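You operate a simulated robot arm through the tools that you are given. There is no shell and no other tool. Be economical: measure what you need, move in short steps, check, and stop when the job is done.

You are at the controls of a simulated robot arm. One attempt, no reset.

Task
Swap the blue roll for the green one and roll that whole band on at WIDE.
Fine: blue roll to the free peg of the core rack, green roll on the feed peg; width slide to WIDE, feed lever on, crank until it is bare.

The check looks at the end state, three seconds after you hand in, the way a careful person would. Anything else that was tipped, shoved, dropped, spilled or broken makes it a failure.

Robot
A 7-joint arm with a two-finger parallel gripper, fixed in place. Base frame: the origin is at the foot of the arm, x ahead of it, y to its left, z up; the work surface is at about z = 0.7. Readings come in cm, degrees, newtons and seconds.
With the tool pointing down near the work surface it reaches from about 24 to 62 cm from the base axis. Its first joint turns from -66.0 to 66.0 degrees. Payload 2.6 kg.
Tool frame: the origin (TCP) lies between the finger pads and is the grasp point; the fingertips stand 3 cm ahead of it; z points along the fingers, y is the line along which they close. The gripper opens to 9.4 cm. The fingers are 2.8 cm wide and 1 cm thick; the gripper's body (5 by 9.6 cm) begins 5.5 cm behind the TCP.
Orientation is that of the tool frame in the base frame, as a unit quaternion [w, x, y, z]. With the fingers straight down and closing along the base's y, the tool's x points along the base's -x, its y along +y and its z along -z.

Tools
- The arm moves only by the tool jog_arm. Its arguments are lists of equal length, an entry for each row: "xyz": the shift along the tool's x, y, z in cm, a list of three; "rotation": the turn, a rotation vector about the tool's x, y, z in degrees, a list of three; "fingers": the gripper command, from -1 (fully open) to 1 (shut), values between in proportion. In form: {"xyz": [[dx, dy, dz], ...], "rotation": [[ax, ay, az], ...], "fingers": [fingers, ...]}. A call has 1 to 8 rows; each row is the pose to reach, as a shift and turn from the pose commanded when the call began, along the tool's axes at that moment. Each row takes 0.2 s and may step no farther than 5 cm and 8.6 degrees from the row before; otherwise, or with a gripper value out of range, the whole call is refused. Where a pose cannot be reached the arm comes as near as it can. A force on the tool above 40 N (or 10 N above the force at the start of the call, whichever is more), or a blocked arm, ends the call early, and 0.2 s more pass. Each finger travels about 7.2 cm/s and halts on what it meets, pressing with about 34 N; the grip force reading is that of the motor and also rises with nothing between the fingers. The clock runs only during rows and for 0.2 s after the last one: add rows that repeat a pose to give the fingers time. It gives the time, the measured TCP pose, the force on the tool (base axes), the opening and the grip force at its end, in the units of the frame above (readings bear some noise).
- Cameras (640 x 400 px; columns grow to the right, rows downward): "scene" is fixed at [4.22, 43.88, 56.22]; the picture's right is [-0.72, -0.69, 0.00], its down [-0.41, 0.43, -0.80] and it looks along [0.56, -0.58, -0.60] (base axes); focal length 244 px, centre (320, 200). "wrist" rides on the gripper at [7.6, 1.4, -10.2] in the tool frame; the picture's right is [-0.18, 0.98, 0.00], its down [-0.75, -0.14, -0.64] and it looks along [-0.63, -0.12, 0.77] (tool axes); focal length 243 px, centre (320, 200). There is no depth. A picture from a camera that has moved, and an enlarged one, comes with that camera's place and axes in the base frame and with its lens.
- camera(camera): a new picture of that camera. No time passes.
- zoom(camera, box): a new picture of the part [left, top, right, bottom] of that camera's present view, enlarged. No time passes.
- finish_job(): hands the job in; it is judged then, once.

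Go step by step. Nothing tells you positions but the pictures and the camera data: compare them with the known pose of the tool, close in by small moves and look again before you grip or let go. The budget is 120 turns and 68 pictures, counting those below and the enlarged ones. Unless the task says otherwise, let go and move clear before handing in, and close with one line.

The tools are called after "Request:" by a JSON object that holds its "api" and its "payload". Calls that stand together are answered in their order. jog_arm: Moves the arm, as the interface text tells. Its arguments: {"type":"object","properties":{"xyz":{"type":"array"},"rotation":{"type":"array"},"fingers":{"type":"array"}},"required":["xyz","rotation","fingers"]} The other tools are called the same way: camera (camera) takes a picture; zoom (camera, box) takes an enlarged picture of a part of a camera's view; finish_job () hands the job in.

At the start:

```text
clock: 0.0
tool_pos: [33.96, 0.99, 38.82]
tool_rot: [0.0, 0.0, 1.0, 0.0]
contact_force: [0.3, 0.6, -0.3]
gripper_width: 9.42
grip_force: 0.1
```

scene: 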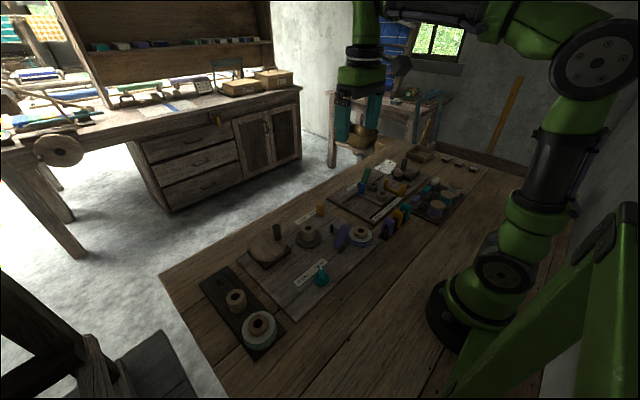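
wrist: 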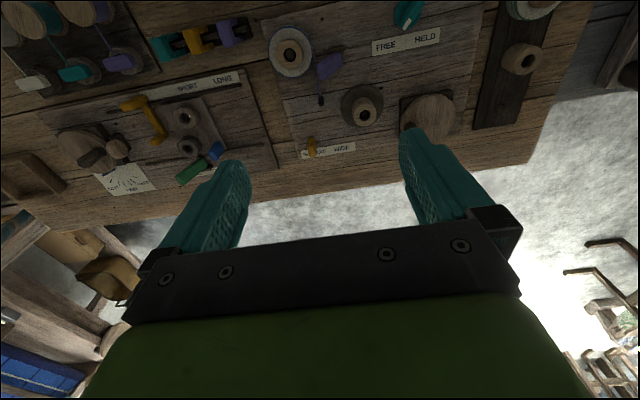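

I see a bench with several small machines; I'll enlarge both views to identify the rolls, the pegs and the controls.

Request:
{"api": "zoom", "payload": {"camera": "scene", "box": [180, 180, 400, 360]}}

Request:
{"api": "zoom", "payload": {"camera": "scene", "box": [320, 130, 500, 250]}}

Request:
{"api": "zoom", "payload": {"camera": "wrist", "box": [240, 0, 600, 170]}}

Request:
{"api": "zoom", "payload": {"camera": "wrist", "box": [0, 0, 280, 200]}}

```text
2.22 times, centred on (290, 270) of scene
camera zoom: at [4.22, 43.88, 56.22], right [-0.72, -0.69, 0.0], down [-0.41, 0.43, -0.8], along [0.56, -0.58, -0.6], focal length 543 px, centre (387, 44)
```

zoom: 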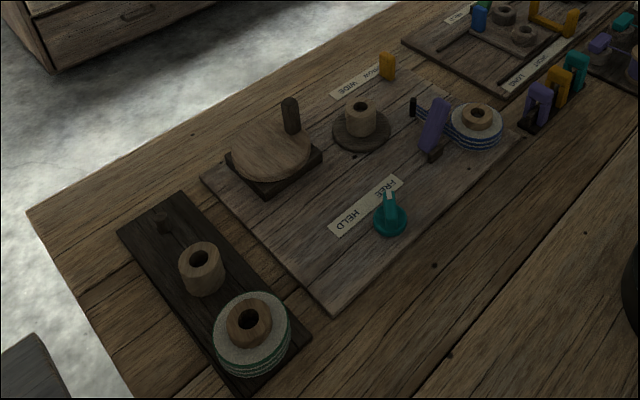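

```text
3.33 times, centred on (410, 190) of scene
camera zoom: at [4.22, 43.88, 56.22], right [-0.72, -0.69, 0.0], down [-0.41, 0.43, -0.8], along [0.56, -0.58, -0.6], focal length 814 px, centre (20, 233)
```

zoom: 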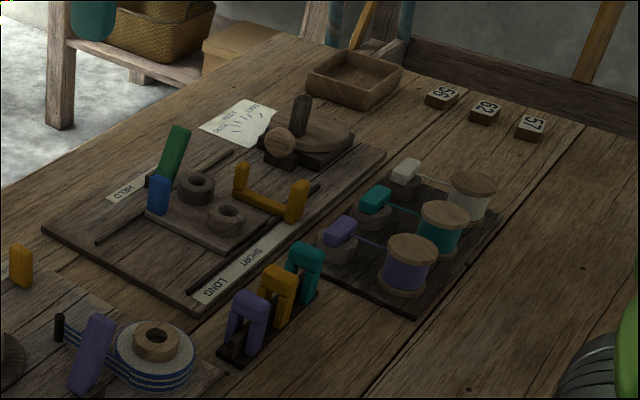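

```text
1.78 times, centred on (420, 85) of wrist
camera zoom: at [26.31, 2.43, 49.11], right [0.18, 0.98, 0.0], down [0.75, -0.14, 0.64], along [0.63, -0.12, -0.77], focal length 431 px, centre (142, 404)
```

zoom: 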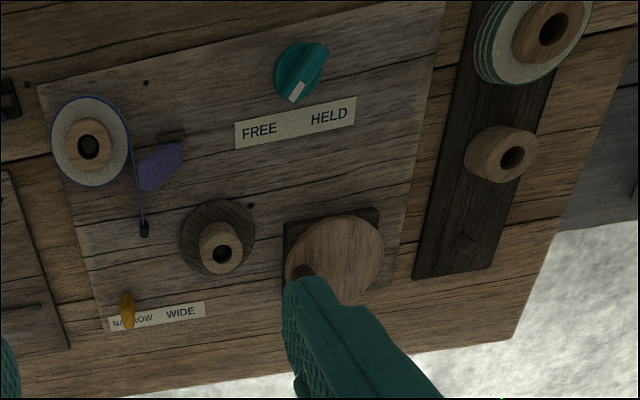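

```text
2.00 times, centred on (140, 100) of wrist
camera zoom: at [26.31, 2.43, 49.11], right [0.18, 0.98, 0.0], down [0.75, -0.14, 0.64], along [0.63, -0.12, -0.77], focal length 485 px, centre (680, 400)
```

zoom: 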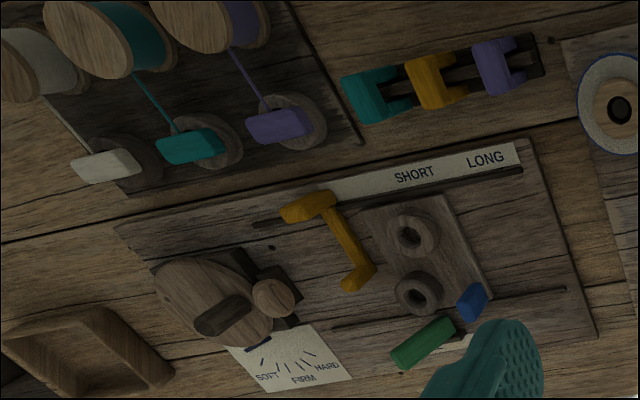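

Blue roll is on the feed peg near (32,-3), green roll on the rack near (32,34), the free rack peg near (49,33), and the slide is at NARROW. I'll move lower for a closer look.

Request:
{"api": "jog_arm", "payload": {"xyz": [[1, 1, 4.7], [2, 2, 9.4], [3, 3, 14.1], [4, 4, 18.8]], "rotation": [[0, 0, 0], [0, 0, 0], [0, 0, 0], [0, 0, 0]], "fingers": [-1, -1, -1, -1]}}

Request:
{"api": "camera", "payload": {"camera": "wrist"}}

Request:
{"api": "zoom", "payload": {"camera": "scene", "box": [280, 200, 380, 290]}}

```text
clock: 1.0
tool_pos: [29.77, 5.11, 19.81]
tool_rot: [0.0, 0.001, 1.0, -0.001]
contact_force: [1.2, -0.3, 0.3]
gripper_width: 9.43
grip_force: 0.0
```

```text
61 pictures are left
camera wrist: at [22.18, 6.49, 30.23], right [0.19, 0.98, 0.0], down [0.75, -0.14, 0.64], along [0.63, -0.12, -0.77], focal length 243 px, centre (320, 200)
```

wrist: 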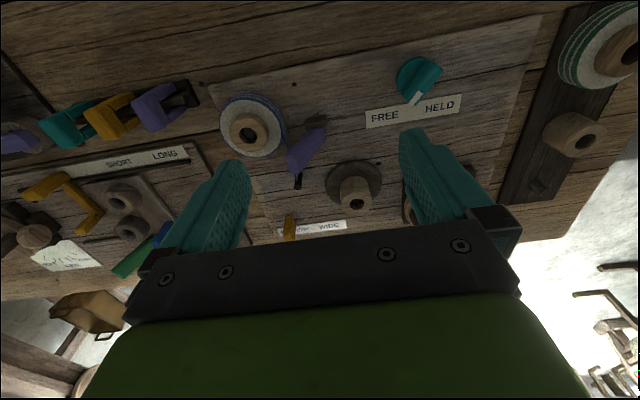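

```text
4.44 times, centred on (330, 245) of scene
camera zoom: at [4.22, 43.88, 56.22], right [-0.72, -0.69, 0.0], down [-0.41, 0.43, -0.8], along [0.56, -0.58, -0.6], focal length 1085 px, centre (276, 0)
```

zoom: 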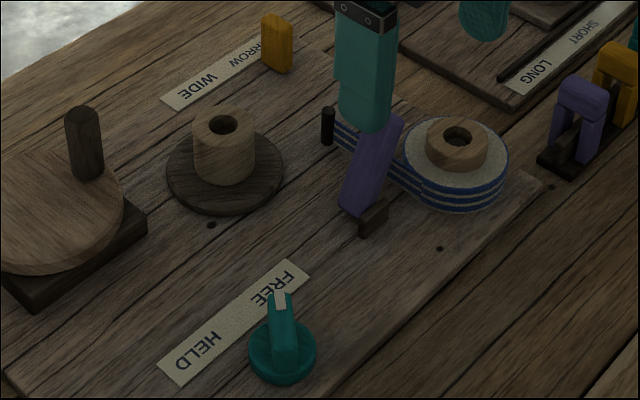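

Request:
{"api": "zoom", "payload": {"camera": "wrist", "box": [210, 70, 370, 200]}}

Request:
{"api": "zoom", "payload": {"camera": "scene", "box": [325, 215, 375, 260]}}

```text
3.08 times, centred on (290, 135) of wrist
camera zoom: at [22.18, 6.49, 30.23], right [0.19, 0.98, 0.0], down [0.75, -0.14, 0.64], along [0.63, -0.12, -0.77], focal length 746 px, centre (412, 400)
```

zoom: 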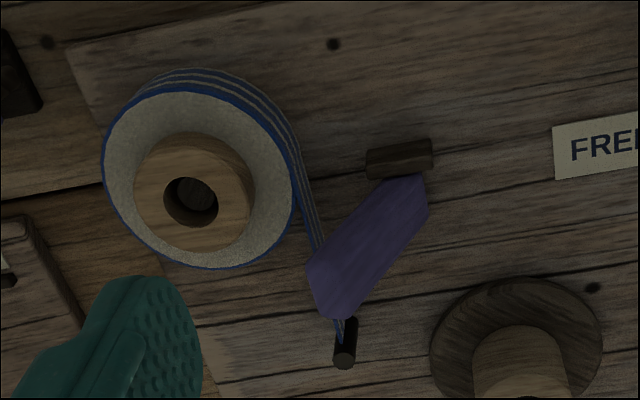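

```text
8.89 times, centred on (350, 238) of scene
camera zoom: at [4.22, 43.88, 56.22], right [-0.72, -0.69, 0.0], down [-0.41, 0.43, -0.8], along [0.56, -0.58, -0.6], focal length 2170 px, centre (53, -133)
```

zoom: 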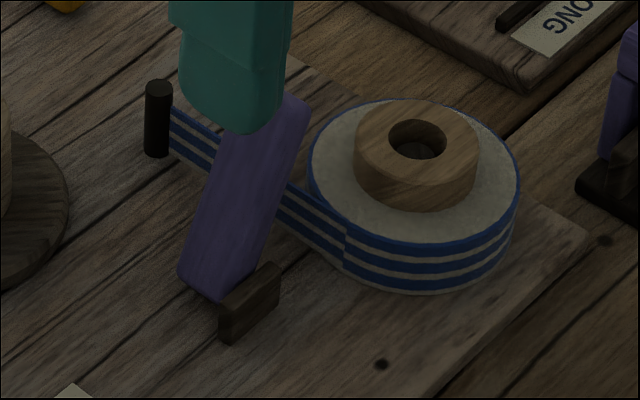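

The lever's pivot is near (33.5,4) and it leans toward -y; the knob reads FREE. I'll go above the blue roll with the fingers turned 45°, so they clear the lever.

Request:
{"api": "jog_arm", "payload": {"xyz": [[-0.45, -1.45, 0.8], [-0.9, -2.9, 1.6], [-1.35, -4.35, 2.5], [-1.8, -5.8, 3.3], [-2.25, -7.25, 4.2], [-2.7, -8.7, 5]], "rotation": [[0, 0, -7.5], [0, 0, -15], [0, 0, -22.5], [0, 0, -30], [0, 0, -37.5], [0, 0, -45]], "fingers": [-1, -1, -1, -0.6, -0.4, -0.4]}}

Request:
{"api": "camera", "payload": {"camera": "wrist"}}

Request:
{"api": "zoom", "payload": {"camera": "scene", "box": [280, 140, 440, 260]}}

```text
clock: 2.4
tool_pos: [32.57, -3.64, 14.93]
tool_rot: [0.0, -0.384, 0.923, 0.0]
contact_force: [-0.1, -0.1, 0.7]
gripper_width: 6.59
grip_force: 0.1
```

```text
57 pictures are left
camera wrist: at [26.22, -8.14, 25.21], right [-0.57, 0.82, 0.0], down [0.63, 0.43, 0.64], along [0.53, 0.36, -0.77], focal length 243 px, centre (320, 200)
```

wrist: 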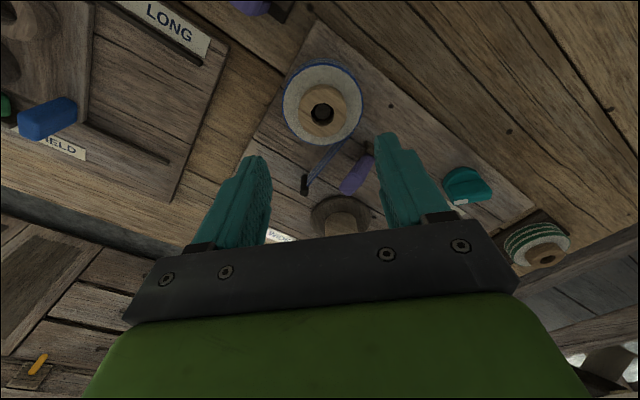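

```text
3.33 times, centred on (360, 200) of scene
camera zoom: at [4.22, 43.88, 56.22], right [-0.72, -0.69, 0.0], down [-0.41, 0.43, -0.8], along [0.56, -0.58, -0.6], focal length 814 px, centre (187, 200)
```

zoom: 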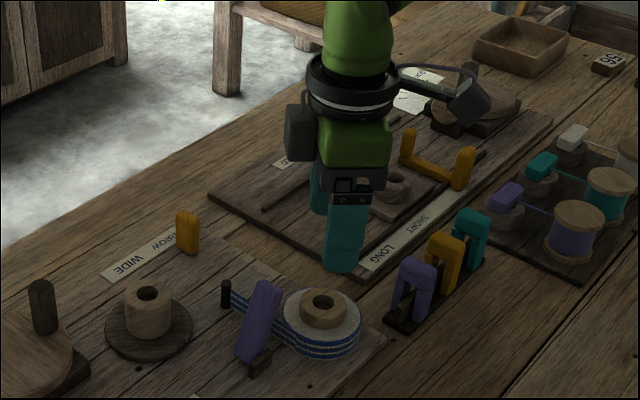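

The fingers are centred over the blue core at about (32.5,-3.7). I'll lower partway and check the heights.

Request:
{"api": "jog_arm", "payload": {"xyz": [[0, 0, 3.2], [0, 0, 6.4]], "rotation": [[0, 0, 0], [0, 0, 0]], "fingers": [-0.4, -0.4]}}

Request:
{"api": "zoom", "payload": {"camera": "wrist", "box": [220, 80, 420, 240]}}

Request:
{"api": "zoom", "payload": {"camera": "scene", "box": [320, 190, 400, 250]}}

```text
clock: 3.0
tool_pos: [32.73, -3.56, 8.52]
tool_rot: [0.0, -0.382, 0.924, 0.0]
contact_force: [-0.3, 0.1, 0.8]
gripper_width: 6.59
grip_force: 0.1
```

```text
2.50 times, centred on (320, 160) of wrist
camera zoom: at [26.23, -8.06, 18.81], right [-0.56, 0.83, 0.0], down [0.63, 0.43, 0.64], along [0.53, 0.36, -0.77], focal length 606 px, centre (320, 300)
```

zoom: 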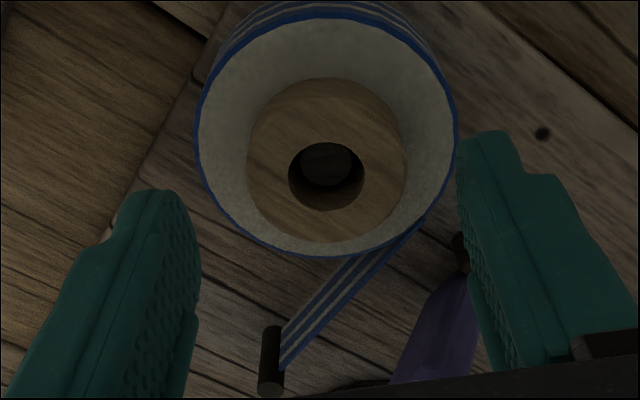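

```text
6.67 times, centred on (360, 220) of scene
camera zoom: at [4.22, 43.88, 56.22], right [-0.72, -0.69, 0.0], down [-0.41, 0.43, -0.8], along [0.56, -0.58, -0.6], focal length 1628 px, centre (53, 67)
```

zoom: 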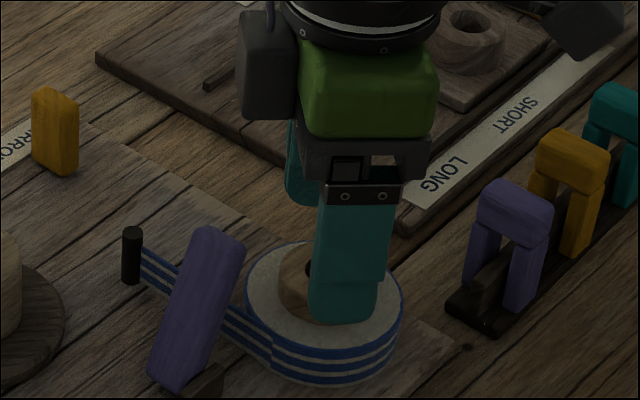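

The fingers are over the core with about 1.4 cm of it above the tape. I'll go down 2 cm and close on it.

Request:
{"api": "jog_arm", "payload": {"xyz": [[0, 0, 1], [0, 0, 2.0], [0, 0, 2.0], [0, 0, 2.0], [0, 0, 2.0]], "rotation": [[0, 0, 0], [0, 0, 0], [0, 0, 0], [0, 0, 0], [0, 0, 0]], "fingers": [-0.4, -0.4, 0.2, 0.2, 0.2]}}

Request:
{"api": "zoom", "payload": {"camera": "scene", "box": [320, 190, 400, 250]}}

```text
clock: 4.2
tool_pos: [32.66, -3.61, 6.6]
tool_rot: [0.0, -0.383, 0.924, 0.0]
contact_force: [0.5, -0.4, 0.7]
gripper_width: 4.06
grip_force: 34.7
```

```text
6.67 times, centred on (360, 220) of scene
camera zoom: at [4.22, 43.88, 56.22], right [-0.72, -0.69, 0.0], down [-0.41, 0.43, -0.8], along [0.56, -0.58, -0.6], focal length 1628 px, centre (53, 67)
```

zoom: 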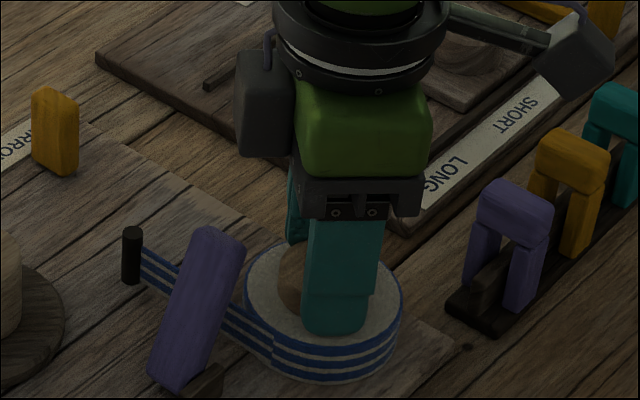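

The core is gripped (4.06 cm, 35 N). Lifting straight up.

Request:
{"api": "jog_arm", "payload": {"xyz": [[0, 0, -1], [0, 0, -3], [0, 0, -6], [0, 0, -10]], "rotation": [[0, 0, 0], [0, 0, 0], [0, 0, 0], [0, 0, 0]], "fingers": [0.3, 0.3, 0.3, 0.3]}}

Request:
{"api": "camera", "payload": {"camera": "scene"}}

```text
clock: 5.2
tool_pos: [32.63, -3.51, 16.66]
tool_rot: [0.0, -0.382, 0.924, 0.0]
contact_force: [-0.2, 0.7, 0.3]
gripper_width: 3.28
grip_force: 0.0
```

```text
52 pictures are left
```

scene: 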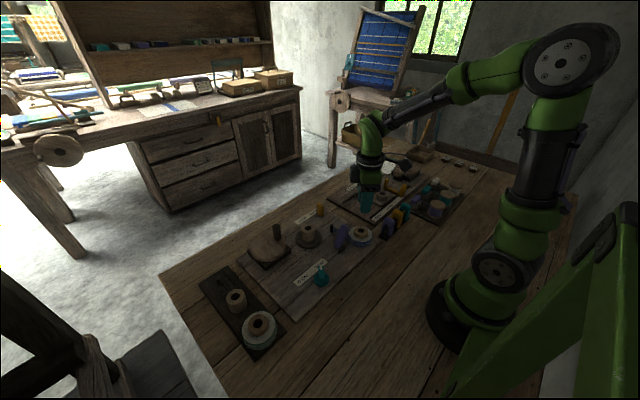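

The grip slipped off the core during the lift. Checking the roll before trying again.

Request:
{"api": "zoom", "payload": {"camera": "scene", "box": [310, 200, 400, 260]}}

Request:
{"api": "zoom", "payload": {"camera": "wrist", "box": [220, 40, 420, 200]}}

```text
6.67 times, centred on (355, 230) of scene
camera zoom: at [4.22, 43.88, 56.22], right [-0.72, -0.69, 0.0], down [-0.41, 0.43, -0.8], along [0.56, -0.58, -0.6], focal length 1628 px, centre (87, 0)
```

zoom: 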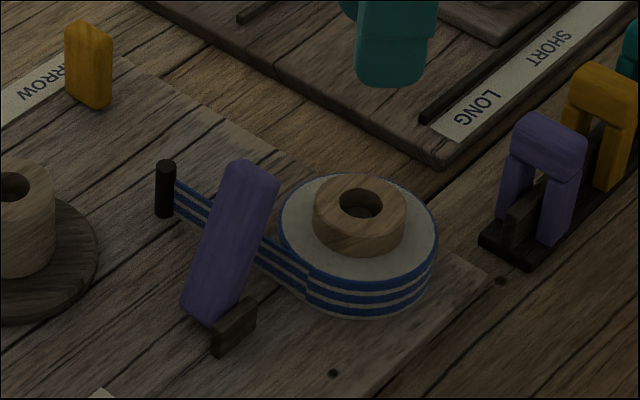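

```text
2.50 times, centred on (320, 120) of wrist
camera zoom: at [26.24, -8.02, 26.92], right [-0.56, 0.83, 0.0], down [0.63, 0.43, 0.64], along [0.53, 0.36, -0.77], focal length 606 px, centre (320, 400)
```

zoom: 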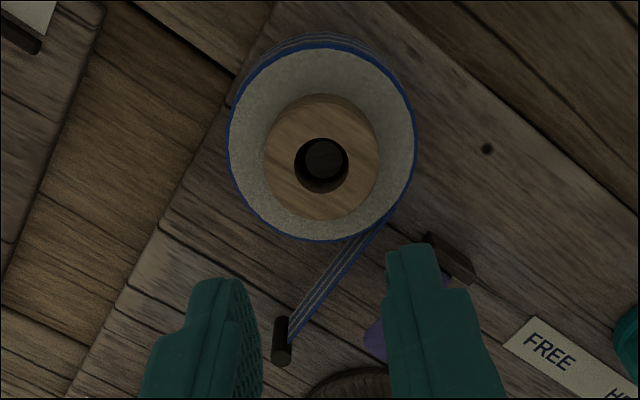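

The roll is undisturbed on its peg. I'll re-grip deeper and fully closed, then lift in small steps while watching the force.

Request:
{"api": "jog_arm", "payload": {"xyz": [[0, 0, 0], [0, 0, 4], [0, 0, 8.5], [0, 0, 10], [0, 0, 10.4], [0, 0, 10.4], [0, 0, 10.4], [0, 0, 10.4]], "rotation": [[0, 0, 0], [0, 0, 0], [0, 0, 0], [0, 0, 0], [0, 0, 0], [0, 0, 0], [0, 0, 0], [0, 0, 0]], "fingers": [-0.4, -0.4, -0.4, -0.4, -0.4, 1, 1, 1]}}

Request:
{"api": "jog_arm", "payload": {"xyz": [[0, 0, -0.1], [0, 0, -0.3]], "rotation": [[0, 0, 0], [0, 0, 0]], "fingers": [1, 1]}}

```text
clock: 6.6
tool_pos: [32.83, -3.52, 6.41]
tool_rot: [0.003, -0.381, 0.925, 0.0]
contact_force: [-1.0, 1.6, 7.4]
gripper_width: 4.06
grip_force: 30.3
stopped in row 7: the force on the tool passed its limit (the readings are from after the stop); the commanded pose is now the measured one
```

```text
clock: 7.2
tool_pos: [32.69, -3.53, 6.57]
tool_rot: [0.002, -0.38, 0.925, 0.001]
contact_force: [-0.2, -0.6, -0.7]
gripper_width: 4.06
grip_force: 33.5
```

Request:
{"api": "jog_arm", "payload": {"xyz": [[0, 0, -0.2], [0, 0, -0.4], [0, 0, -0.6], [0, 0, -0.8]], "rotation": [[0, 0, 0], [0, 0, 0], [0, 0, 0], [0, 0, 0]], "fingers": [1, 1, 1, 1]}}

Request:
{"api": "zoom", "payload": {"camera": "scene", "box": [310, 200, 400, 260]}}

```text
clock: 8.2
tool_pos: [32.83, -3.48, 7.55]
tool_rot: [0.002, -0.381, 0.924, 0.0]
contact_force: [1.1, 0.8, -1.6]
gripper_width: 4.06
grip_force: 34.4
```

```text
6.67 times, centred on (355, 230) of scene
camera zoom: at [4.22, 43.88, 56.22], right [-0.72, -0.69, 0.0], down [-0.41, 0.43, -0.8], along [0.56, -0.58, -0.6], focal length 1628 px, centre (87, 0)
```

zoom: 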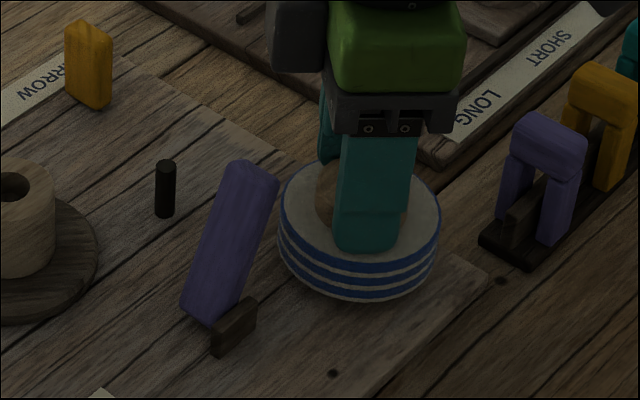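

The roll is coming off and the band tail released. Continuing the lift at moderate speed.

Request:
{"api": "jog_arm", "payload": {"xyz": [[0, 0, -0.6], [0, 0, -1.6], [0, 0, -3], [0, 0, -5], [0, 0, -7], [0, 0, -9], [0, 0, -10.5], [0, 0, -11]], "rotation": [[0, 0, 0], [0, 0, 0], [0, 0, 0], [0, 0, 0], [0, 0, 0], [0, 0, 0], [0, 0, 0], [0, 0, 0]], "fingers": [1, 1, 1, 1, 1, 1, 1, 1]}}

Request:
{"api": "camera", "payload": {"camera": "wrist"}}

```text
clock: 10.0
tool_pos: [32.71, -3.52, 18.54]
tool_rot: [0.002, -0.382, 0.924, 0.0]
contact_force: [-0.5, 0.1, -0.6]
gripper_width: 4.05
grip_force: 34.1
```

```text
48 pictures are left
camera wrist: at [26.2, -7.94, 28.78], right [-0.56, 0.83, 0.0], down [0.63, 0.43, 0.65], along [0.53, 0.36, -0.76], focal length 243 px, centre (320, 200)
```

wrist: 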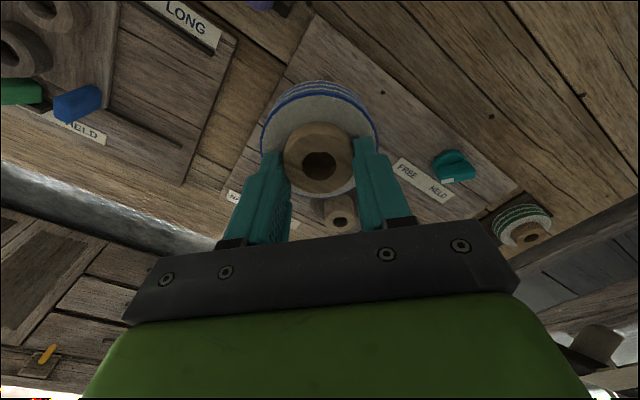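

The roll is held. I'll carry it to a spot beside the rack from which the free peg can be seen past the roll.

Request:
{"api": "jog_arm", "payload": {"xyz": [[-2, 1.54, 0], [-5.5, 4.24, 0], [-9.2, 7.1, 0], [-12.9, 9.95, 0], [-16.6, 12.8, 0], [-20.3, 15.7, 0], [-24, 18.55, 0], [-27, 20.9, 0]], "rotation": [[0, 0, 0], [0, 0, 0], [0, 0, 0], [0, 0, 0], [0, 0, 0], [0, 0, 0], [0, 0, 0], [0, 0, 0]], "fingers": [1, 1, 1, 1, 1, 1, 1, 1]}}

Request:
{"api": "jog_arm", "payload": {"xyz": [[-3.0, 2.3, 0], [-6.1, 4.7, 0], [-6.1, 4.7, 0]], "rotation": [[0, 0, 0], [0, 0, 0], [0, 0, 0]], "fingers": [1, 1, 1]}}

Request:
{"api": "camera", "payload": {"camera": "wrist"}}

Request:
{"api": "zoom", "payload": {"camera": "scene", "box": [190, 250, 310, 370]}}

```text
clock: 11.8
tool_pos: [37.18, 30.45, 18.55]
tool_rot: [0.002, -0.381, 0.924, 0.0]
contact_force: [0.1, 0.1, 0.0]
gripper_width: 4.05
grip_force: 33.4
```

```text
clock: 12.6
tool_pos: [38.1, 38.08, 18.57]
tool_rot: [0.002, -0.381, 0.925, 0.0]
contact_force: [0.7, -0.5, -0.1]
gripper_width: 4.05
grip_force: 34.1
```

```text
47 pictures are left
camera wrist: at [31.67, 33.57, 28.84], right [-0.56, 0.83, 0.0], down [0.63, 0.43, 0.64], along [0.53, 0.36, -0.76], focal length 243 px, centre (320, 200)
```

wrist: 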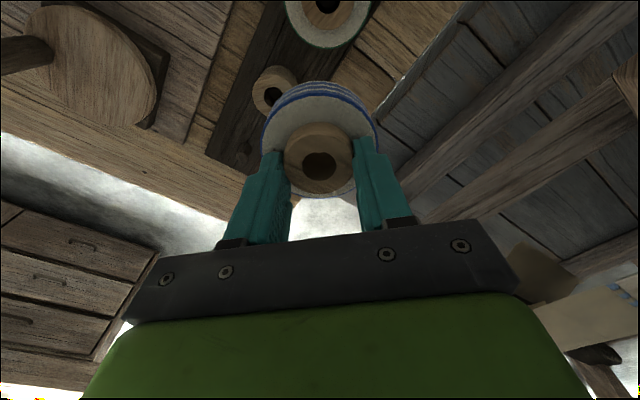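

```text
3.33 times, centred on (250, 310) of scene
camera zoom: at [4.22, 43.88, 56.22], right [-0.72, -0.69, 0.0], down [-0.41, 0.43, -0.8], along [0.56, -0.58, -0.6], focal length 814 px, centre (553, -167)
```

zoom: 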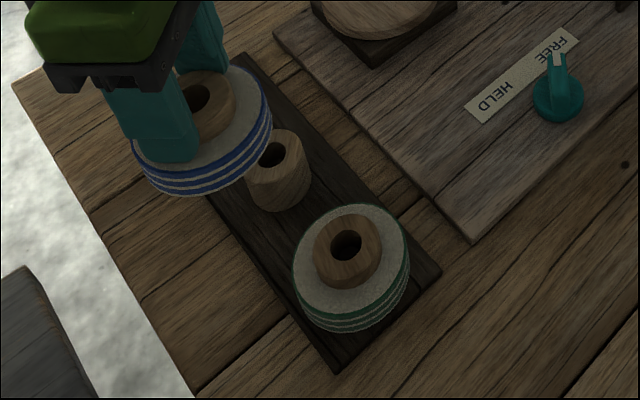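

Request:
{"api": "zoom", "payload": {"camera": "wrist", "box": [190, 50, 310, 190]}}

```text
2.86 times, centred on (250, 120) of wrist
camera zoom: at [31.67, 33.57, 28.84], right [-0.56, 0.83, 0.0], down [0.63, 0.43, 0.64], along [0.53, 0.36, -0.76], focal length 693 px, centre (520, 429)
```

zoom: 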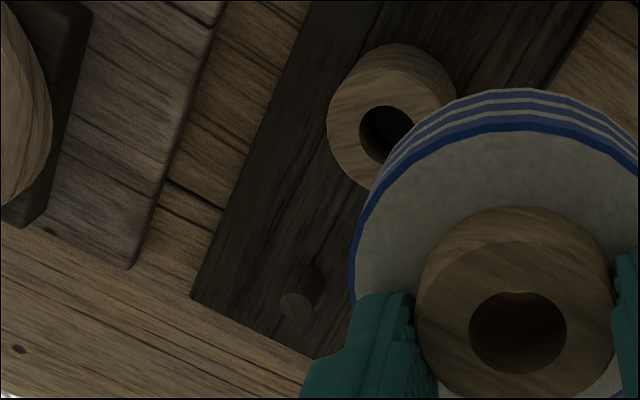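

The free peg shows near (48.9,33.9). I'll move closer for a second fix from another angle.

Request:
{"api": "jog_arm", "payload": {"xyz": [[-1.5, -0.6, 1.8], [-3, -1.2, 3.6], [-4.46, -1.75, 5.5], [-4.46, -1.75, 5.5]], "rotation": [[0, 0, 0], [0, 0, 0], [0, 0, 0], [0, 0, 0]], "fingers": [1, 1, 1, 1]}}

Request:
{"api": "zoom", "payload": {"camera": "wrist", "box": [160, 40, 340, 200]}}

Request:
{"api": "zoom", "payload": {"camera": "scene", "box": [200, 250, 280, 310]}}

```text
clock: 13.6
tool_pos: [42.61, 39.94, 13.07]
tool_rot: [0.002, -0.381, 0.925, -0.001]
contact_force: [-0.1, -0.5, -0.4]
gripper_width: 4.05
grip_force: 34.6
```

```text
2.50 times, centred on (250, 120) of wrist
camera zoom: at [36.09, 35.42, 23.37], right [-0.56, 0.83, 0.0], down [0.63, 0.43, 0.65], along [0.53, 0.36, -0.76], focal length 606 px, centre (495, 400)
```

zoom: 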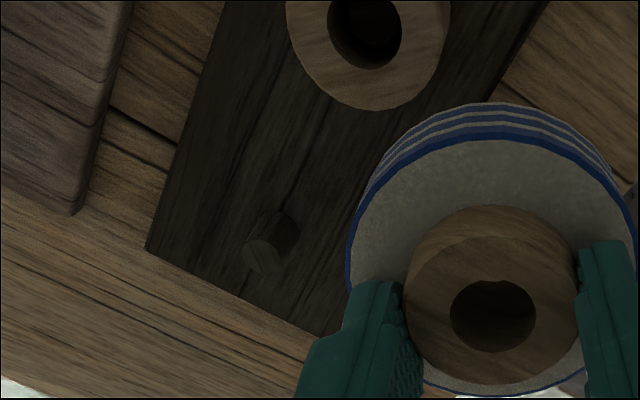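

```text
6.67 times, centred on (240, 280) of scene
camera zoom: at [4.22, 43.88, 56.22], right [-0.72, -0.69, 0.0], down [-0.41, 0.43, -0.8], along [0.56, -0.58, -0.6], focal length 1628 px, centre (853, -333)
```

zoom: 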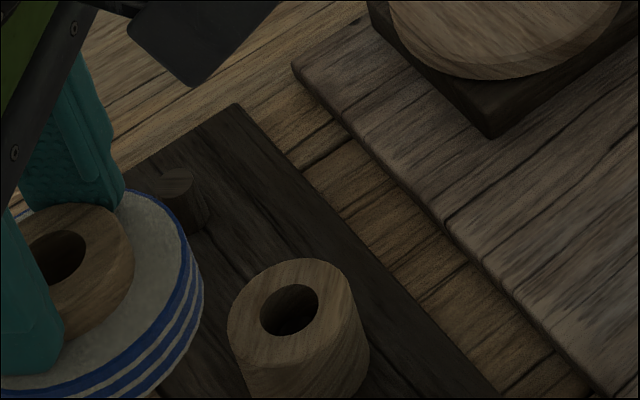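

Both views agree on the peg near (49.05,34.1), top about z 3.4. Moving over it at the present height.

Request:
{"api": "jog_arm", "payload": {"xyz": [[-0.2, -2.9, 0], [-0.4, -5.8, 0], [-0.6, -8.62, 0], [-0.6, -8.62, 1.5], [-0.6, -8.62, 2.5]], "rotation": [[0, 0, 0], [0, 0, 0], [0, 0, 0], [0, 0, 0], [0, 0, 0]], "fingers": [1, 1, 1, 1, 1]}}

Request:
{"api": "zoom", "payload": {"camera": "scene", "box": [200, 240, 280, 300]}}

Request:
{"api": "zoom", "payload": {"camera": "wrist", "box": [240, 60, 400, 220]}}

```text
clock: 14.8
tool_pos: [49.04, 34.34, 10.56]
tool_rot: [0.002, -0.381, 0.925, -0.001]
contact_force: [-0.2, 0.2, -0.8]
gripper_width: 4.08
grip_force: 34.6
```

```text
6.67 times, centred on (240, 270) of scene
camera zoom: at [4.22, 43.88, 56.22], right [-0.72, -0.69, 0.0], down [-0.41, 0.43, -0.8], along [0.56, -0.58, -0.6], focal length 1628 px, centre (853, -267)
```

zoom: 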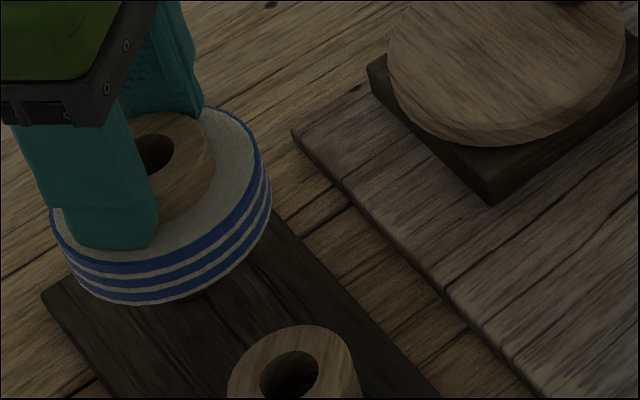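

```text
2.50 times, centred on (320, 140) of wrist
camera zoom: at [42.55, 29.79, 20.88], right [-0.56, 0.83, 0.0], down [0.63, 0.43, 0.65], along [0.53, 0.36, -0.76], focal length 606 px, centre (320, 350)
```

zoom: 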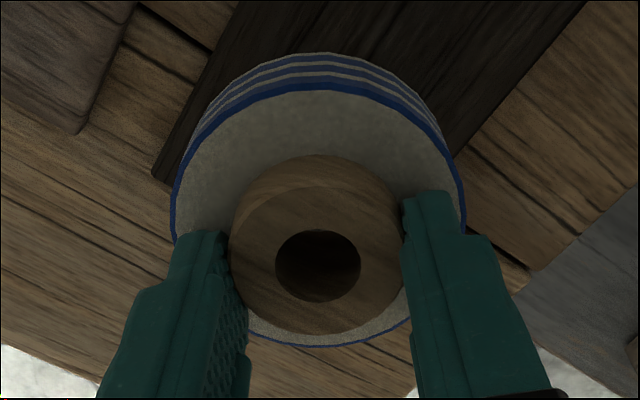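

The apparent core centre matches the peg position. Lowering in small steps with the force limit as the guard.

Request:
{"api": "jog_arm", "payload": {"xyz": [[0, 0, 1], [0, 0, 1.6], [0, 0, 2.1], [0, 0, 2.6], [0, 0, 3.0]], "rotation": [[0, 0, 0], [0, 0, 0], [0, 0, 0], [0, 0, 0], [0, 0, 0]], "fingers": [1, 1, 1, 1, 1]}}

```text
clock: 16.0
tool_pos: [49.1, 34.18, 7.45]
tool_rot: [0.004, -0.383, 0.924, -0.003]
contact_force: [12.6, 3.5, -5.2]
gripper_width: 4.06
grip_force: 34.1
```

The peg has entered the hole with some sideways load toward +x. I'll ease +x slightly and finish lowering.

Request:
{"api": "jog_arm", "payload": {"xyz": [[-0.12, -0.12, 0], [-0.12, -0.12, 0.4], [-0.12, -0.12, 0.8]], "rotation": [[0, 0, 0], [0, 0, 0], [0, 0, 0]], "fingers": [1, 1, 1]}}

Request:
{"api": "zoom", "payload": {"camera": "scene", "box": [200, 240, 280, 300]}}

```text
clock: 16.8
tool_pos: [49.25, 34.24, 6.94]
tool_rot: [0.003, -0.382, 0.924, 0.0]
contact_force: [9.2, 2.7, 2.8]
gripper_width: 4.05
grip_force: 34.1
```

```text
6.67 times, centred on (240, 270) of scene
camera zoom: at [4.22, 43.88, 56.22], right [-0.72, -0.69, 0.0], down [-0.41, 0.43, -0.8], along [0.56, -0.58, -0.6], focal length 1628 px, centre (853, -267)
```

zoom: 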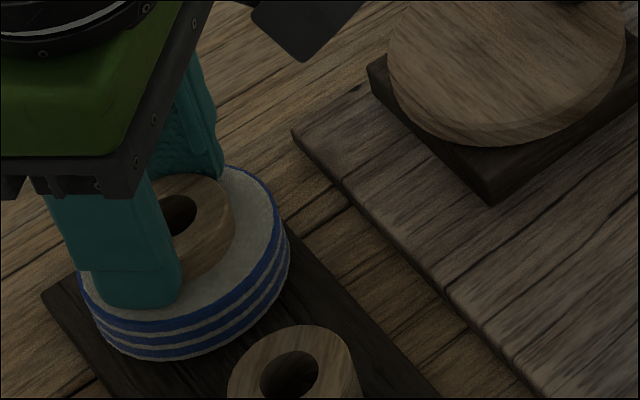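

Request:
{"api": "jog_arm", "payload": {"xyz": [[-0.1, -0.1, 0], [-0.1, -0.1, 0.3], [-0.1, -0.1, 0.5]], "rotation": [[0, 0, 0], [0, 0, 0], [0, 0, 0]], "fingers": [1, 1, 1]}}

```text
clock: 17.6
tool_pos: [49.27, 34.27, 6.27]
tool_rot: [0.001, -0.38, 0.925, 0.001]
contact_force: [0.5, 0.3, -0.8]
gripper_width: 4.0
grip_force: 34.0
```

The sideways load is gone and the roll is at its seating height. Releasing and rising straight up.

Request:
{"api": "jog_arm", "payload": {"xyz": [[0, 0, 0], [0, 0, 0], [0, 0, -1], [0, 0, -4], [0, 0, -8.5]], "rotation": [[0, 0, 0], [0, 0, 0], [0, 0, 0], [0, 0, 0], [0, 0, 0]], "fingers": [-0.4, -0.4, -0.4, -0.4, -0.4]}}

Request:
{"api": "zoom", "payload": {"camera": "scene", "box": [190, 250, 310, 370]}}

```text
clock: 18.8
tool_pos: [49.3, 34.28, 14.78]
tool_rot: [0.001, -0.381, 0.924, -0.001]
contact_force: [-0.6, -0.2, -0.3]
gripper_width: 6.6
grip_force: 0.0
```

```text
3.33 times, centred on (250, 310) of scene
camera zoom: at [4.22, 43.88, 56.22], right [-0.72, -0.69, 0.0], down [-0.41, 0.43, -0.8], along [0.56, -0.58, -0.6], focal length 814 px, centre (553, -167)
```

zoom: 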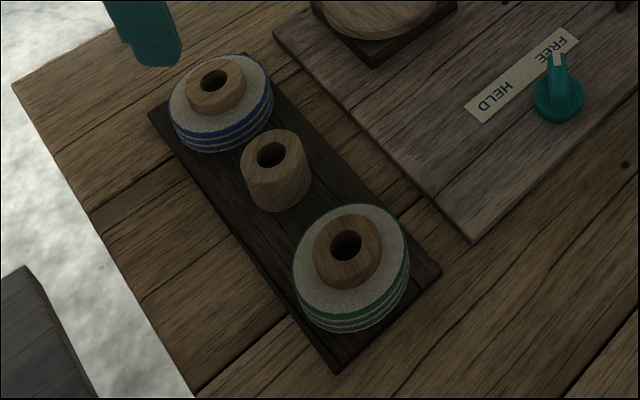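

Blue is seated on the free peg. Moving over the green roll, estimated near (31.8,34.2).

Request:
{"api": "jog_arm", "payload": {"xyz": [[3.1, 3.1, 0], [6.2, 6.2, 0], [9.3, 9.3, 0], [12.4, 12.35, 0], [12.4, 12.35, 2]], "rotation": [[0, 0, 0], [0, 0, 0], [0, 0, 0], [0, 0, 0], [0, 0, 0]], "fingers": [-0.4, -0.4, -0.4, -0.4, -0.4]}}

Request:
{"api": "zoom", "payload": {"camera": "wrist", "box": [220, 40, 420, 200]}}

```text
clock: 20.0
tool_pos: [31.75, 34.37, 12.75]
tool_rot: [0.002, -0.381, 0.925, 0.0]
contact_force: [-0.1, -0.7, 0.1]
gripper_width: 6.59
grip_force: 0.1
```

```text
2.50 times, centred on (320, 120) of wrist
camera zoom: at [25.33, 29.85, 23.0], right [-0.56, 0.83, 0.0], down [0.63, 0.43, 0.64], along [0.53, 0.36, -0.76], focal length 606 px, centre (320, 400)
```

zoom: 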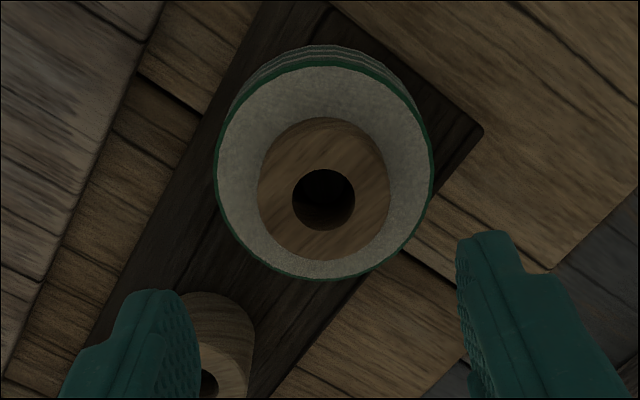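

The green core is about 0.2 cm off toward the base; correcting, then descending and gripping.

Request:
{"api": "jog_arm", "payload": {"xyz": [[0.18, 0.1, 2.5], [0.18, 0.1, 5], [0.18, 0.1, 6.2], [0.18, 0.1, 6.2], [0.18, 0.1, 6.2], [0.18, 0.1, 6.2], [0.18, 0.1, 6.2]], "rotation": [[0, 0, 0], [0, 0, 0], [0, 0, 0], [0, 0, 0], [0, 0, 0], [0, 0, 0], [0, 0, 0]], "fingers": [-0.4, -0.4, -0.4, -0.4, 1, 1, 1]}}

Request:
{"api": "jog_arm", "payload": {"xyz": [[0, 0, -0.2], [0, 0, -0.5], [0, 0, -1], [0, 0, -1.6], [0, 0, -2.4], [0, 0, -3.4]], "rotation": [[0, 0, 0], [0, 0, 0], [0, 0, 0], [0, 0, 0], [0, 0, 0], [0, 0, 0]], "fingers": [1, 1, 1, 1, 1, 1]}}

Request:
{"api": "zoom", "payload": {"camera": "scene", "box": [190, 250, 310, 370]}}

```text
clock: 21.6
tool_pos: [31.67, 34.22, 6.52]
tool_rot: [0.002, -0.381, 0.925, 0.0]
contact_force: [1.4, -0.2, -0.3]
gripper_width: 4.08
grip_force: 33.4
```

```text
clock: 23.0
tool_pos: [31.63, 34.26, 9.92]
tool_rot: [0.002, -0.382, 0.924, -0.001]
contact_force: [0.3, -0.1, -0.7]
gripper_width: 4.07
grip_force: 33.8
```

```text
3.33 times, centred on (250, 310) of scene
camera zoom: at [4.22, 43.88, 56.22], right [-0.72, -0.69, 0.0], down [-0.41, 0.43, -0.8], along [0.56, -0.58, -0.6], focal length 814 px, centre (553, -167)
```

zoom: 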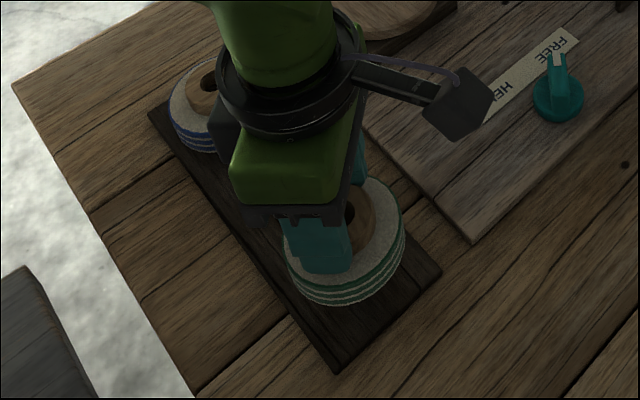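

Green is off its peg. Raising and carrying it toward the feed peg, stopping short to look at the bare peg.

Request:
{"api": "jog_arm", "payload": {"xyz": [[0, 0, -3], [0, 0, -6], [1.5, -1.6, -8.5], [4.5, -4.8, -8.5], [7.8, -8.2, -8.5], [11.1, -11.7, -8.5], [14.4, -15.2, -8.5], [17.6, -18.6, -8.5]], "rotation": [[0, 0, 0], [0, 0, 0], [0, 0, 0], [0, 0, 0], [0, 0, 0], [0, 0, 0], [0, 0, 0], [0, 0, 0]], "fingers": [1, 1, 1, 1, 1, 1, 1, 1]}}

Request:
{"api": "jog_arm", "payload": {"xyz": [[1.5, -1.6, 0], [1.5, -1.6, 0]], "rotation": [[0, 0, 0], [0, 0, 0]], "fingers": [1, 1]}}

Request:
{"api": "zoom", "payload": {"camera": "wrist", "box": [160, 0, 400, 200]}}

Request:
{"api": "zoom", "payload": {"camera": "scene", "box": [320, 200, 400, 260]}}

```text
clock: 24.8
tool_pos: [32.25, 8.6, 18.31]
tool_rot: [0.003, -0.382, 0.924, 0.001]
contact_force: [0.1, -0.1, -1.4]
gripper_width: 4.07
grip_force: 34.0
```

```text
clock: 25.4
tool_pos: [32.34, 6.46, 18.46]
tool_rot: [0.002, -0.381, 0.924, 0.0]
contact_force: [-0.4, 0.7, -0.7]
gripper_width: 4.06
grip_force: 33.8
```

```text
2.00 times, centred on (280, 100) of wrist
camera zoom: at [25.8, 1.95, 28.67], right [-0.56, 0.83, 0.0], down [0.63, 0.43, 0.65], along [0.53, 0.36, -0.76], focal length 485 px, centre (400, 400)
```

zoom: 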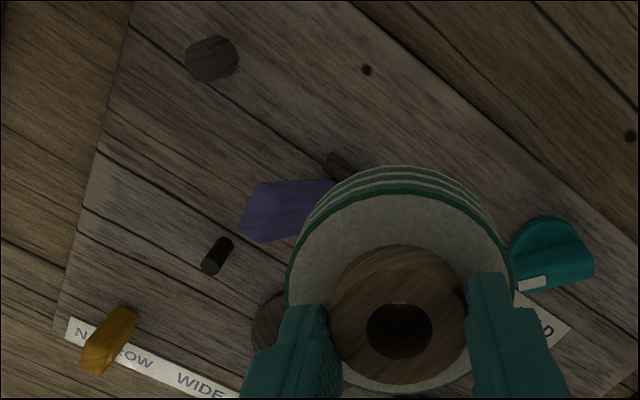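

```text
6.67 times, centred on (360, 230) of scene
camera zoom: at [4.22, 43.88, 56.22], right [-0.72, -0.69, 0.0], down [-0.41, 0.43, -0.8], along [0.56, -0.58, -0.6], focal length 1628 px, centre (53, 0)
```

zoom: 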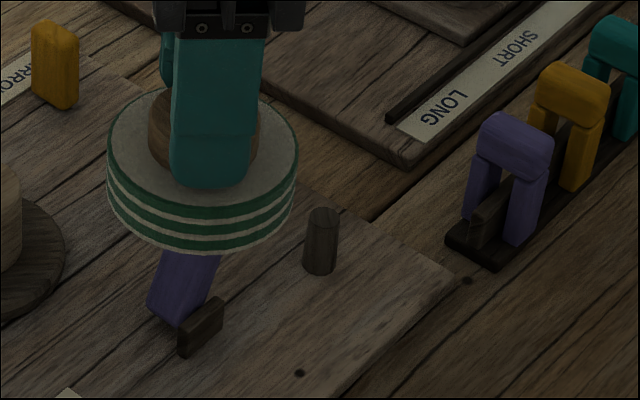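

The bare feed peg shows at about (32.5,-3.7). Moving over it and lowering to just above its top.

Request:
{"api": "jog_arm", "payload": {"xyz": [[2.2, -2.4, 0], [4.5, -4.85, 0], [6.74, -7.27, 0], [6.74, -7.27, 3], [6.74, -7.27, 6], [6.74, -7.27, 8], [6.74, -7.27, 8]], "rotation": [[0, 0, 0], [0, 0, 0], [0, 0, 0], [0, 0, 0], [0, 0, 0], [0, 0, 0], [0, 0, 0]], "fingers": [1, 1, 1, 1, 1, 1, 1]}}

Request:
{"api": "jog_arm", "payload": {"xyz": [[0, 0, 0.8], [0, 0, 1.4], [0, 0, 2.0], [0, 0, 2.5]], "rotation": [[0, 0, 0], [0, 0, 0], [0, 0, 0], [0, 0, 0]], "fingers": [1, 1, 1, 1]}}

Request:
{"api": "zoom", "payload": {"camera": "scene", "box": [320, 200, 400, 260]}}

```text
clock: 27.0
tool_pos: [32.59, -3.46, 10.32]
tool_rot: [0.002, -0.381, 0.924, 0.0]
contact_force: [0.5, 0.0, -1.1]
gripper_width: 4.08
grip_force: 34.0
```

```text
clock: 28.0
tool_pos: [32.65, -3.43, 7.85]
tool_rot: [0.002, -0.381, 0.925, 0.0]
contact_force: [-0.3, 0.6, 0.4]
gripper_width: 4.08
grip_force: 33.4
```

```text
6.67 times, centred on (360, 230) of scene
camera zoom: at [4.22, 43.88, 56.22], right [-0.72, -0.69, 0.0], down [-0.41, 0.43, -0.8], along [0.56, -0.58, -0.6], focal length 1628 px, centre (53, 0)
```

zoom: 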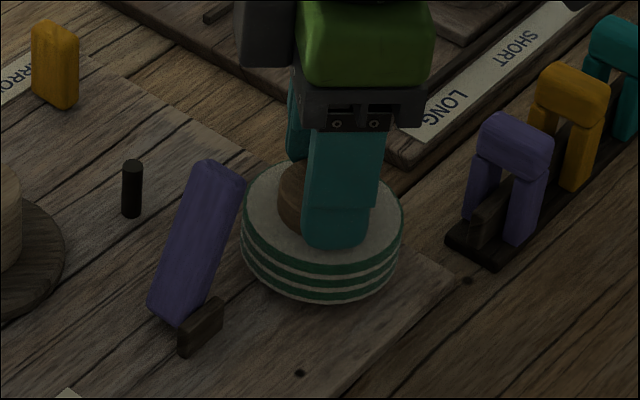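

It is going on without load. Lowering the rest.

Request:
{"api": "jog_arm", "payload": {"xyz": [[0, 0, 0.5], [0, 0, 0.9], [0, 0, 1.25], [0, 0, 1.4]], "rotation": [[0, 0, 0], [0, 0, 0], [0, 0, 0], [0, 0, 0]], "fingers": [1, 1, 1, 1]}}

Request:
{"api": "zoom", "payload": {"camera": "scene", "box": [320, 200, 400, 260]}}

```text
clock: 29.0
tool_pos: [32.95, -3.53, 6.56]
tool_rot: [0.002, -0.38, 0.925, 0.0]
contact_force: [-7.8, 3.7, 29.3]
gripper_width: 4.09
grip_force: 34.2
```

```text
6.67 times, centred on (360, 230) of scene
camera zoom: at [4.21, 43.88, 56.22], right [-0.72, -0.69, 0.0], down [-0.41, 0.43, -0.8], along [0.56, -0.58, -0.6], focal length 1628 px, centre (53, 0)
```

zoom: 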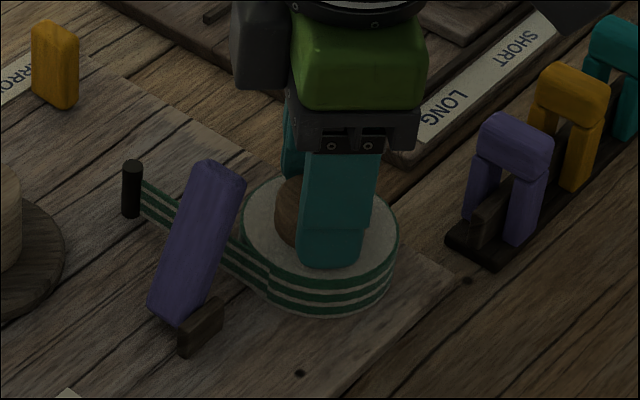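

Green is seated and its band tail now runs to the pin. Releasing and rising.

Request:
{"api": "jog_arm", "payload": {"xyz": [[0, 0, -0.15], [0, 0, -0.15], [0, 0, -0.2], [0, 0, -1.2], [0, 0, -5], [0, 0, -9.5]], "rotation": [[0, 0, 0], [0, 0, 0], [0, 0, 0], [0, 0, 0], [0, 0, 0], [0, 0, 0]], "fingers": [1, -0.4, -0.4, -0.4, -0.4, -0.4]}}

Request:
{"api": "camera", "payload": {"camera": "wrist"}}

Request:
{"api": "zoom", "payload": {"camera": "scene", "box": [230, 190, 390, 290]}}

```text
clock: 30.4
tool_pos: [32.63, -3.56, 15.94]
tool_rot: [0.002, -0.38, 0.925, 0.001]
contact_force: [0.2, 0.3, 0.3]
gripper_width: 6.58
grip_force: 0.0
```

```text
32 pictures are left
camera wrist: at [26.18, -8.03, 26.26], right [-0.56, 0.83, 0.0], down [0.63, 0.43, 0.64], along [0.53, 0.36, -0.76], focal length 243 px, centre (320, 200)
```

wrist: 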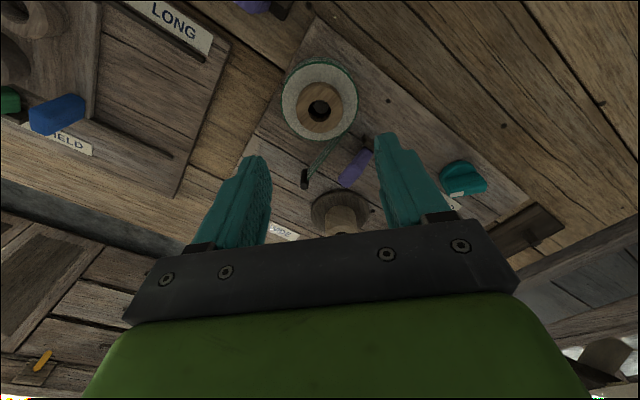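

```text
4.00 times, centred on (310, 240) of scene
camera zoom: at [4.22, 43.88, 56.22], right [-0.72, -0.69, 0.0], down [-0.41, 0.43, -0.8], along [0.56, -0.58, -0.6], focal length 977 px, centre (360, 40)
```

zoom: 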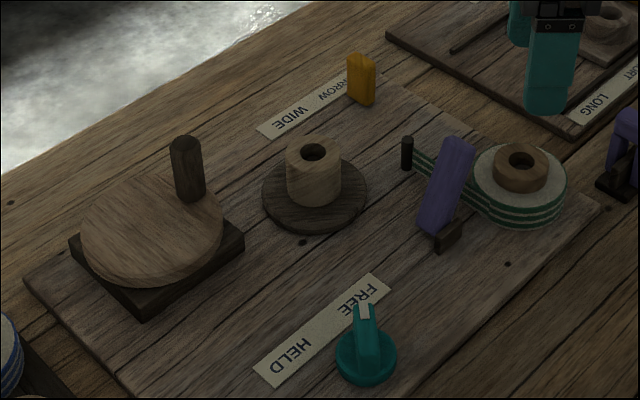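

Next is the yellow slide at NARROW, near (49.2,-3.5), with WIDE at y≈2. I'll turn back 45° and go above it.

Request:
{"api": "jog_arm", "payload": {"xyz": [[-2, -2, 0], [-4, -4, 0], [-6, -6, 0], [-8, -8, 0], [-10, -10, 0], [-11.78, -11.7, 0]], "rotation": [[0, 0, 7.5], [0, 0, 15], [0, 0, 22.5], [0, 0, 30], [0, 0, 37.5], [0, 0, 45]], "fingers": [-0.4, -0.4, -0.4, -0.4, -0.4, -0.4]}}

Request:
{"api": "camera", "payload": {"camera": "wrist"}}

```text
clock: 31.8
tool_pos: [49.32, -3.4, 15.99]
tool_rot: [0.002, 0.003, 1.0, 0.001]
contact_force: [0.4, -0.3, 0.2]
gripper_width: 6.6
grip_force: 0.0
```

```text
30 pictures are left
camera wrist: at [41.63, -2.17, 26.25], right [0.19, 0.98, 0.0], down [0.75, -0.15, 0.64], along [0.63, -0.12, -0.76], focal length 243 px, centre (320, 200)
```

wrist: 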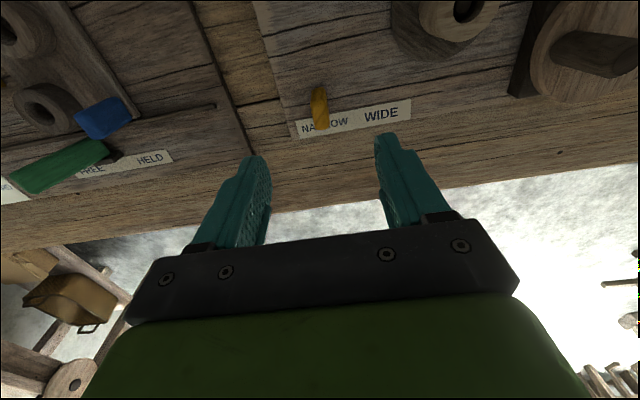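

The slide knob is at about (49.5,-3.7), and WIDE is centred about 5.9 cm further along +y. Lowering around it and closing.

Request:
{"api": "jog_arm", "payload": {"xyz": [[0, -0.3, 4], [0, -0.3, 8], [0, -0.3, 10.3], [0, -0.3, 10.3], [0, -0.3, 10.3], [0, -0.3, 10.3], [0, -0.3, 10.3]], "rotation": [[0, 0, 0], [0, 0, 0], [0, 0, 0], [0, 0, 0], [0, 0, 0], [0, 0, 0], [0, 0, 0]], "fingers": [-0.4, -0.4, -0.4, 0.3, 0.7, 0.7, 0.7]}}

Request:
{"api": "zoom", "payload": {"camera": "scene", "box": [270, 180, 370, 260]}}

```text
clock: 33.4
tool_pos: [49.5, -3.56, 5.67]
tool_rot: [0.002, 0.001, 1.0, 0.002]
contact_force: [4.0, 12.4, -7.6]
gripper_width: 1.83
grip_force: 45.5
```

```text
5.00 times, centred on (320, 220) of scene
camera zoom: at [4.22, 43.88, 56.22], right [-0.72, -0.69, 0.0], down [-0.41, 0.43, -0.8], along [0.56, -0.58, -0.6], focal length 1221 px, centre (320, 100)
```

zoom: 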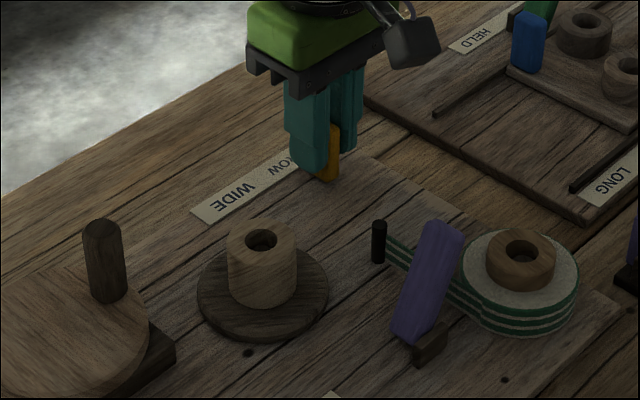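

The knob is gripped. Sliding it along +y toward WIDE.

Request:
{"api": "jog_arm", "payload": {"xyz": [[0, 0.6, 0], [0, 1.4, 0], [0, 2.2, 0], [0, 3, 0], [0, 3.8, 0], [0, 4.5, 0], [0, 5.2, 0], [0, 5.8, 0]], "rotation": [[0, 0, 0], [0, 0, 0], [0, 0, 0], [0, 0, 0], [0, 0, 0], [0, 0, 0], [0, 0, 0], [0, 0, 0]], "fingers": [0.7, 0.7, 0.7, 0.7, 0.7, 0.7, 0.7, 0.7]}}

Request:
{"api": "zoom", "payload": {"camera": "scene", "box": [270, 180, 370, 260]}}

```text
clock: 35.2
tool_pos: [49.38, 2.08, 5.71]
tool_rot: [0.003, 0.001, 1.0, 0.001]
contact_force: [16.1, -1.3, -25.8]
gripper_width: 1.83
grip_force: 44.9
```

```text
5.00 times, centred on (320, 220) of scene
camera zoom: at [4.23, 43.88, 56.22], right [-0.72, -0.69, 0.0], down [-0.41, 0.43, -0.8], along [0.56, -0.58, -0.6], focal length 1221 px, centre (320, 100)
```

zoom: 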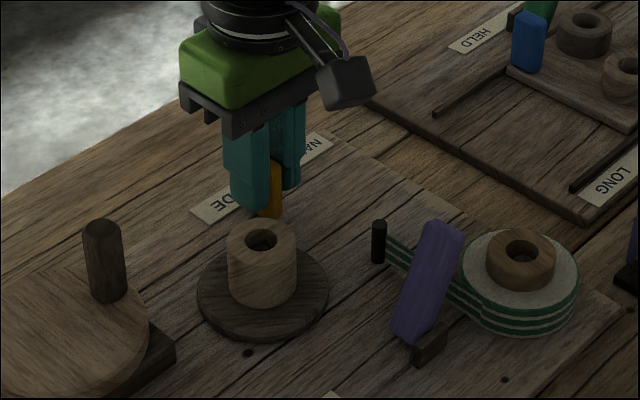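

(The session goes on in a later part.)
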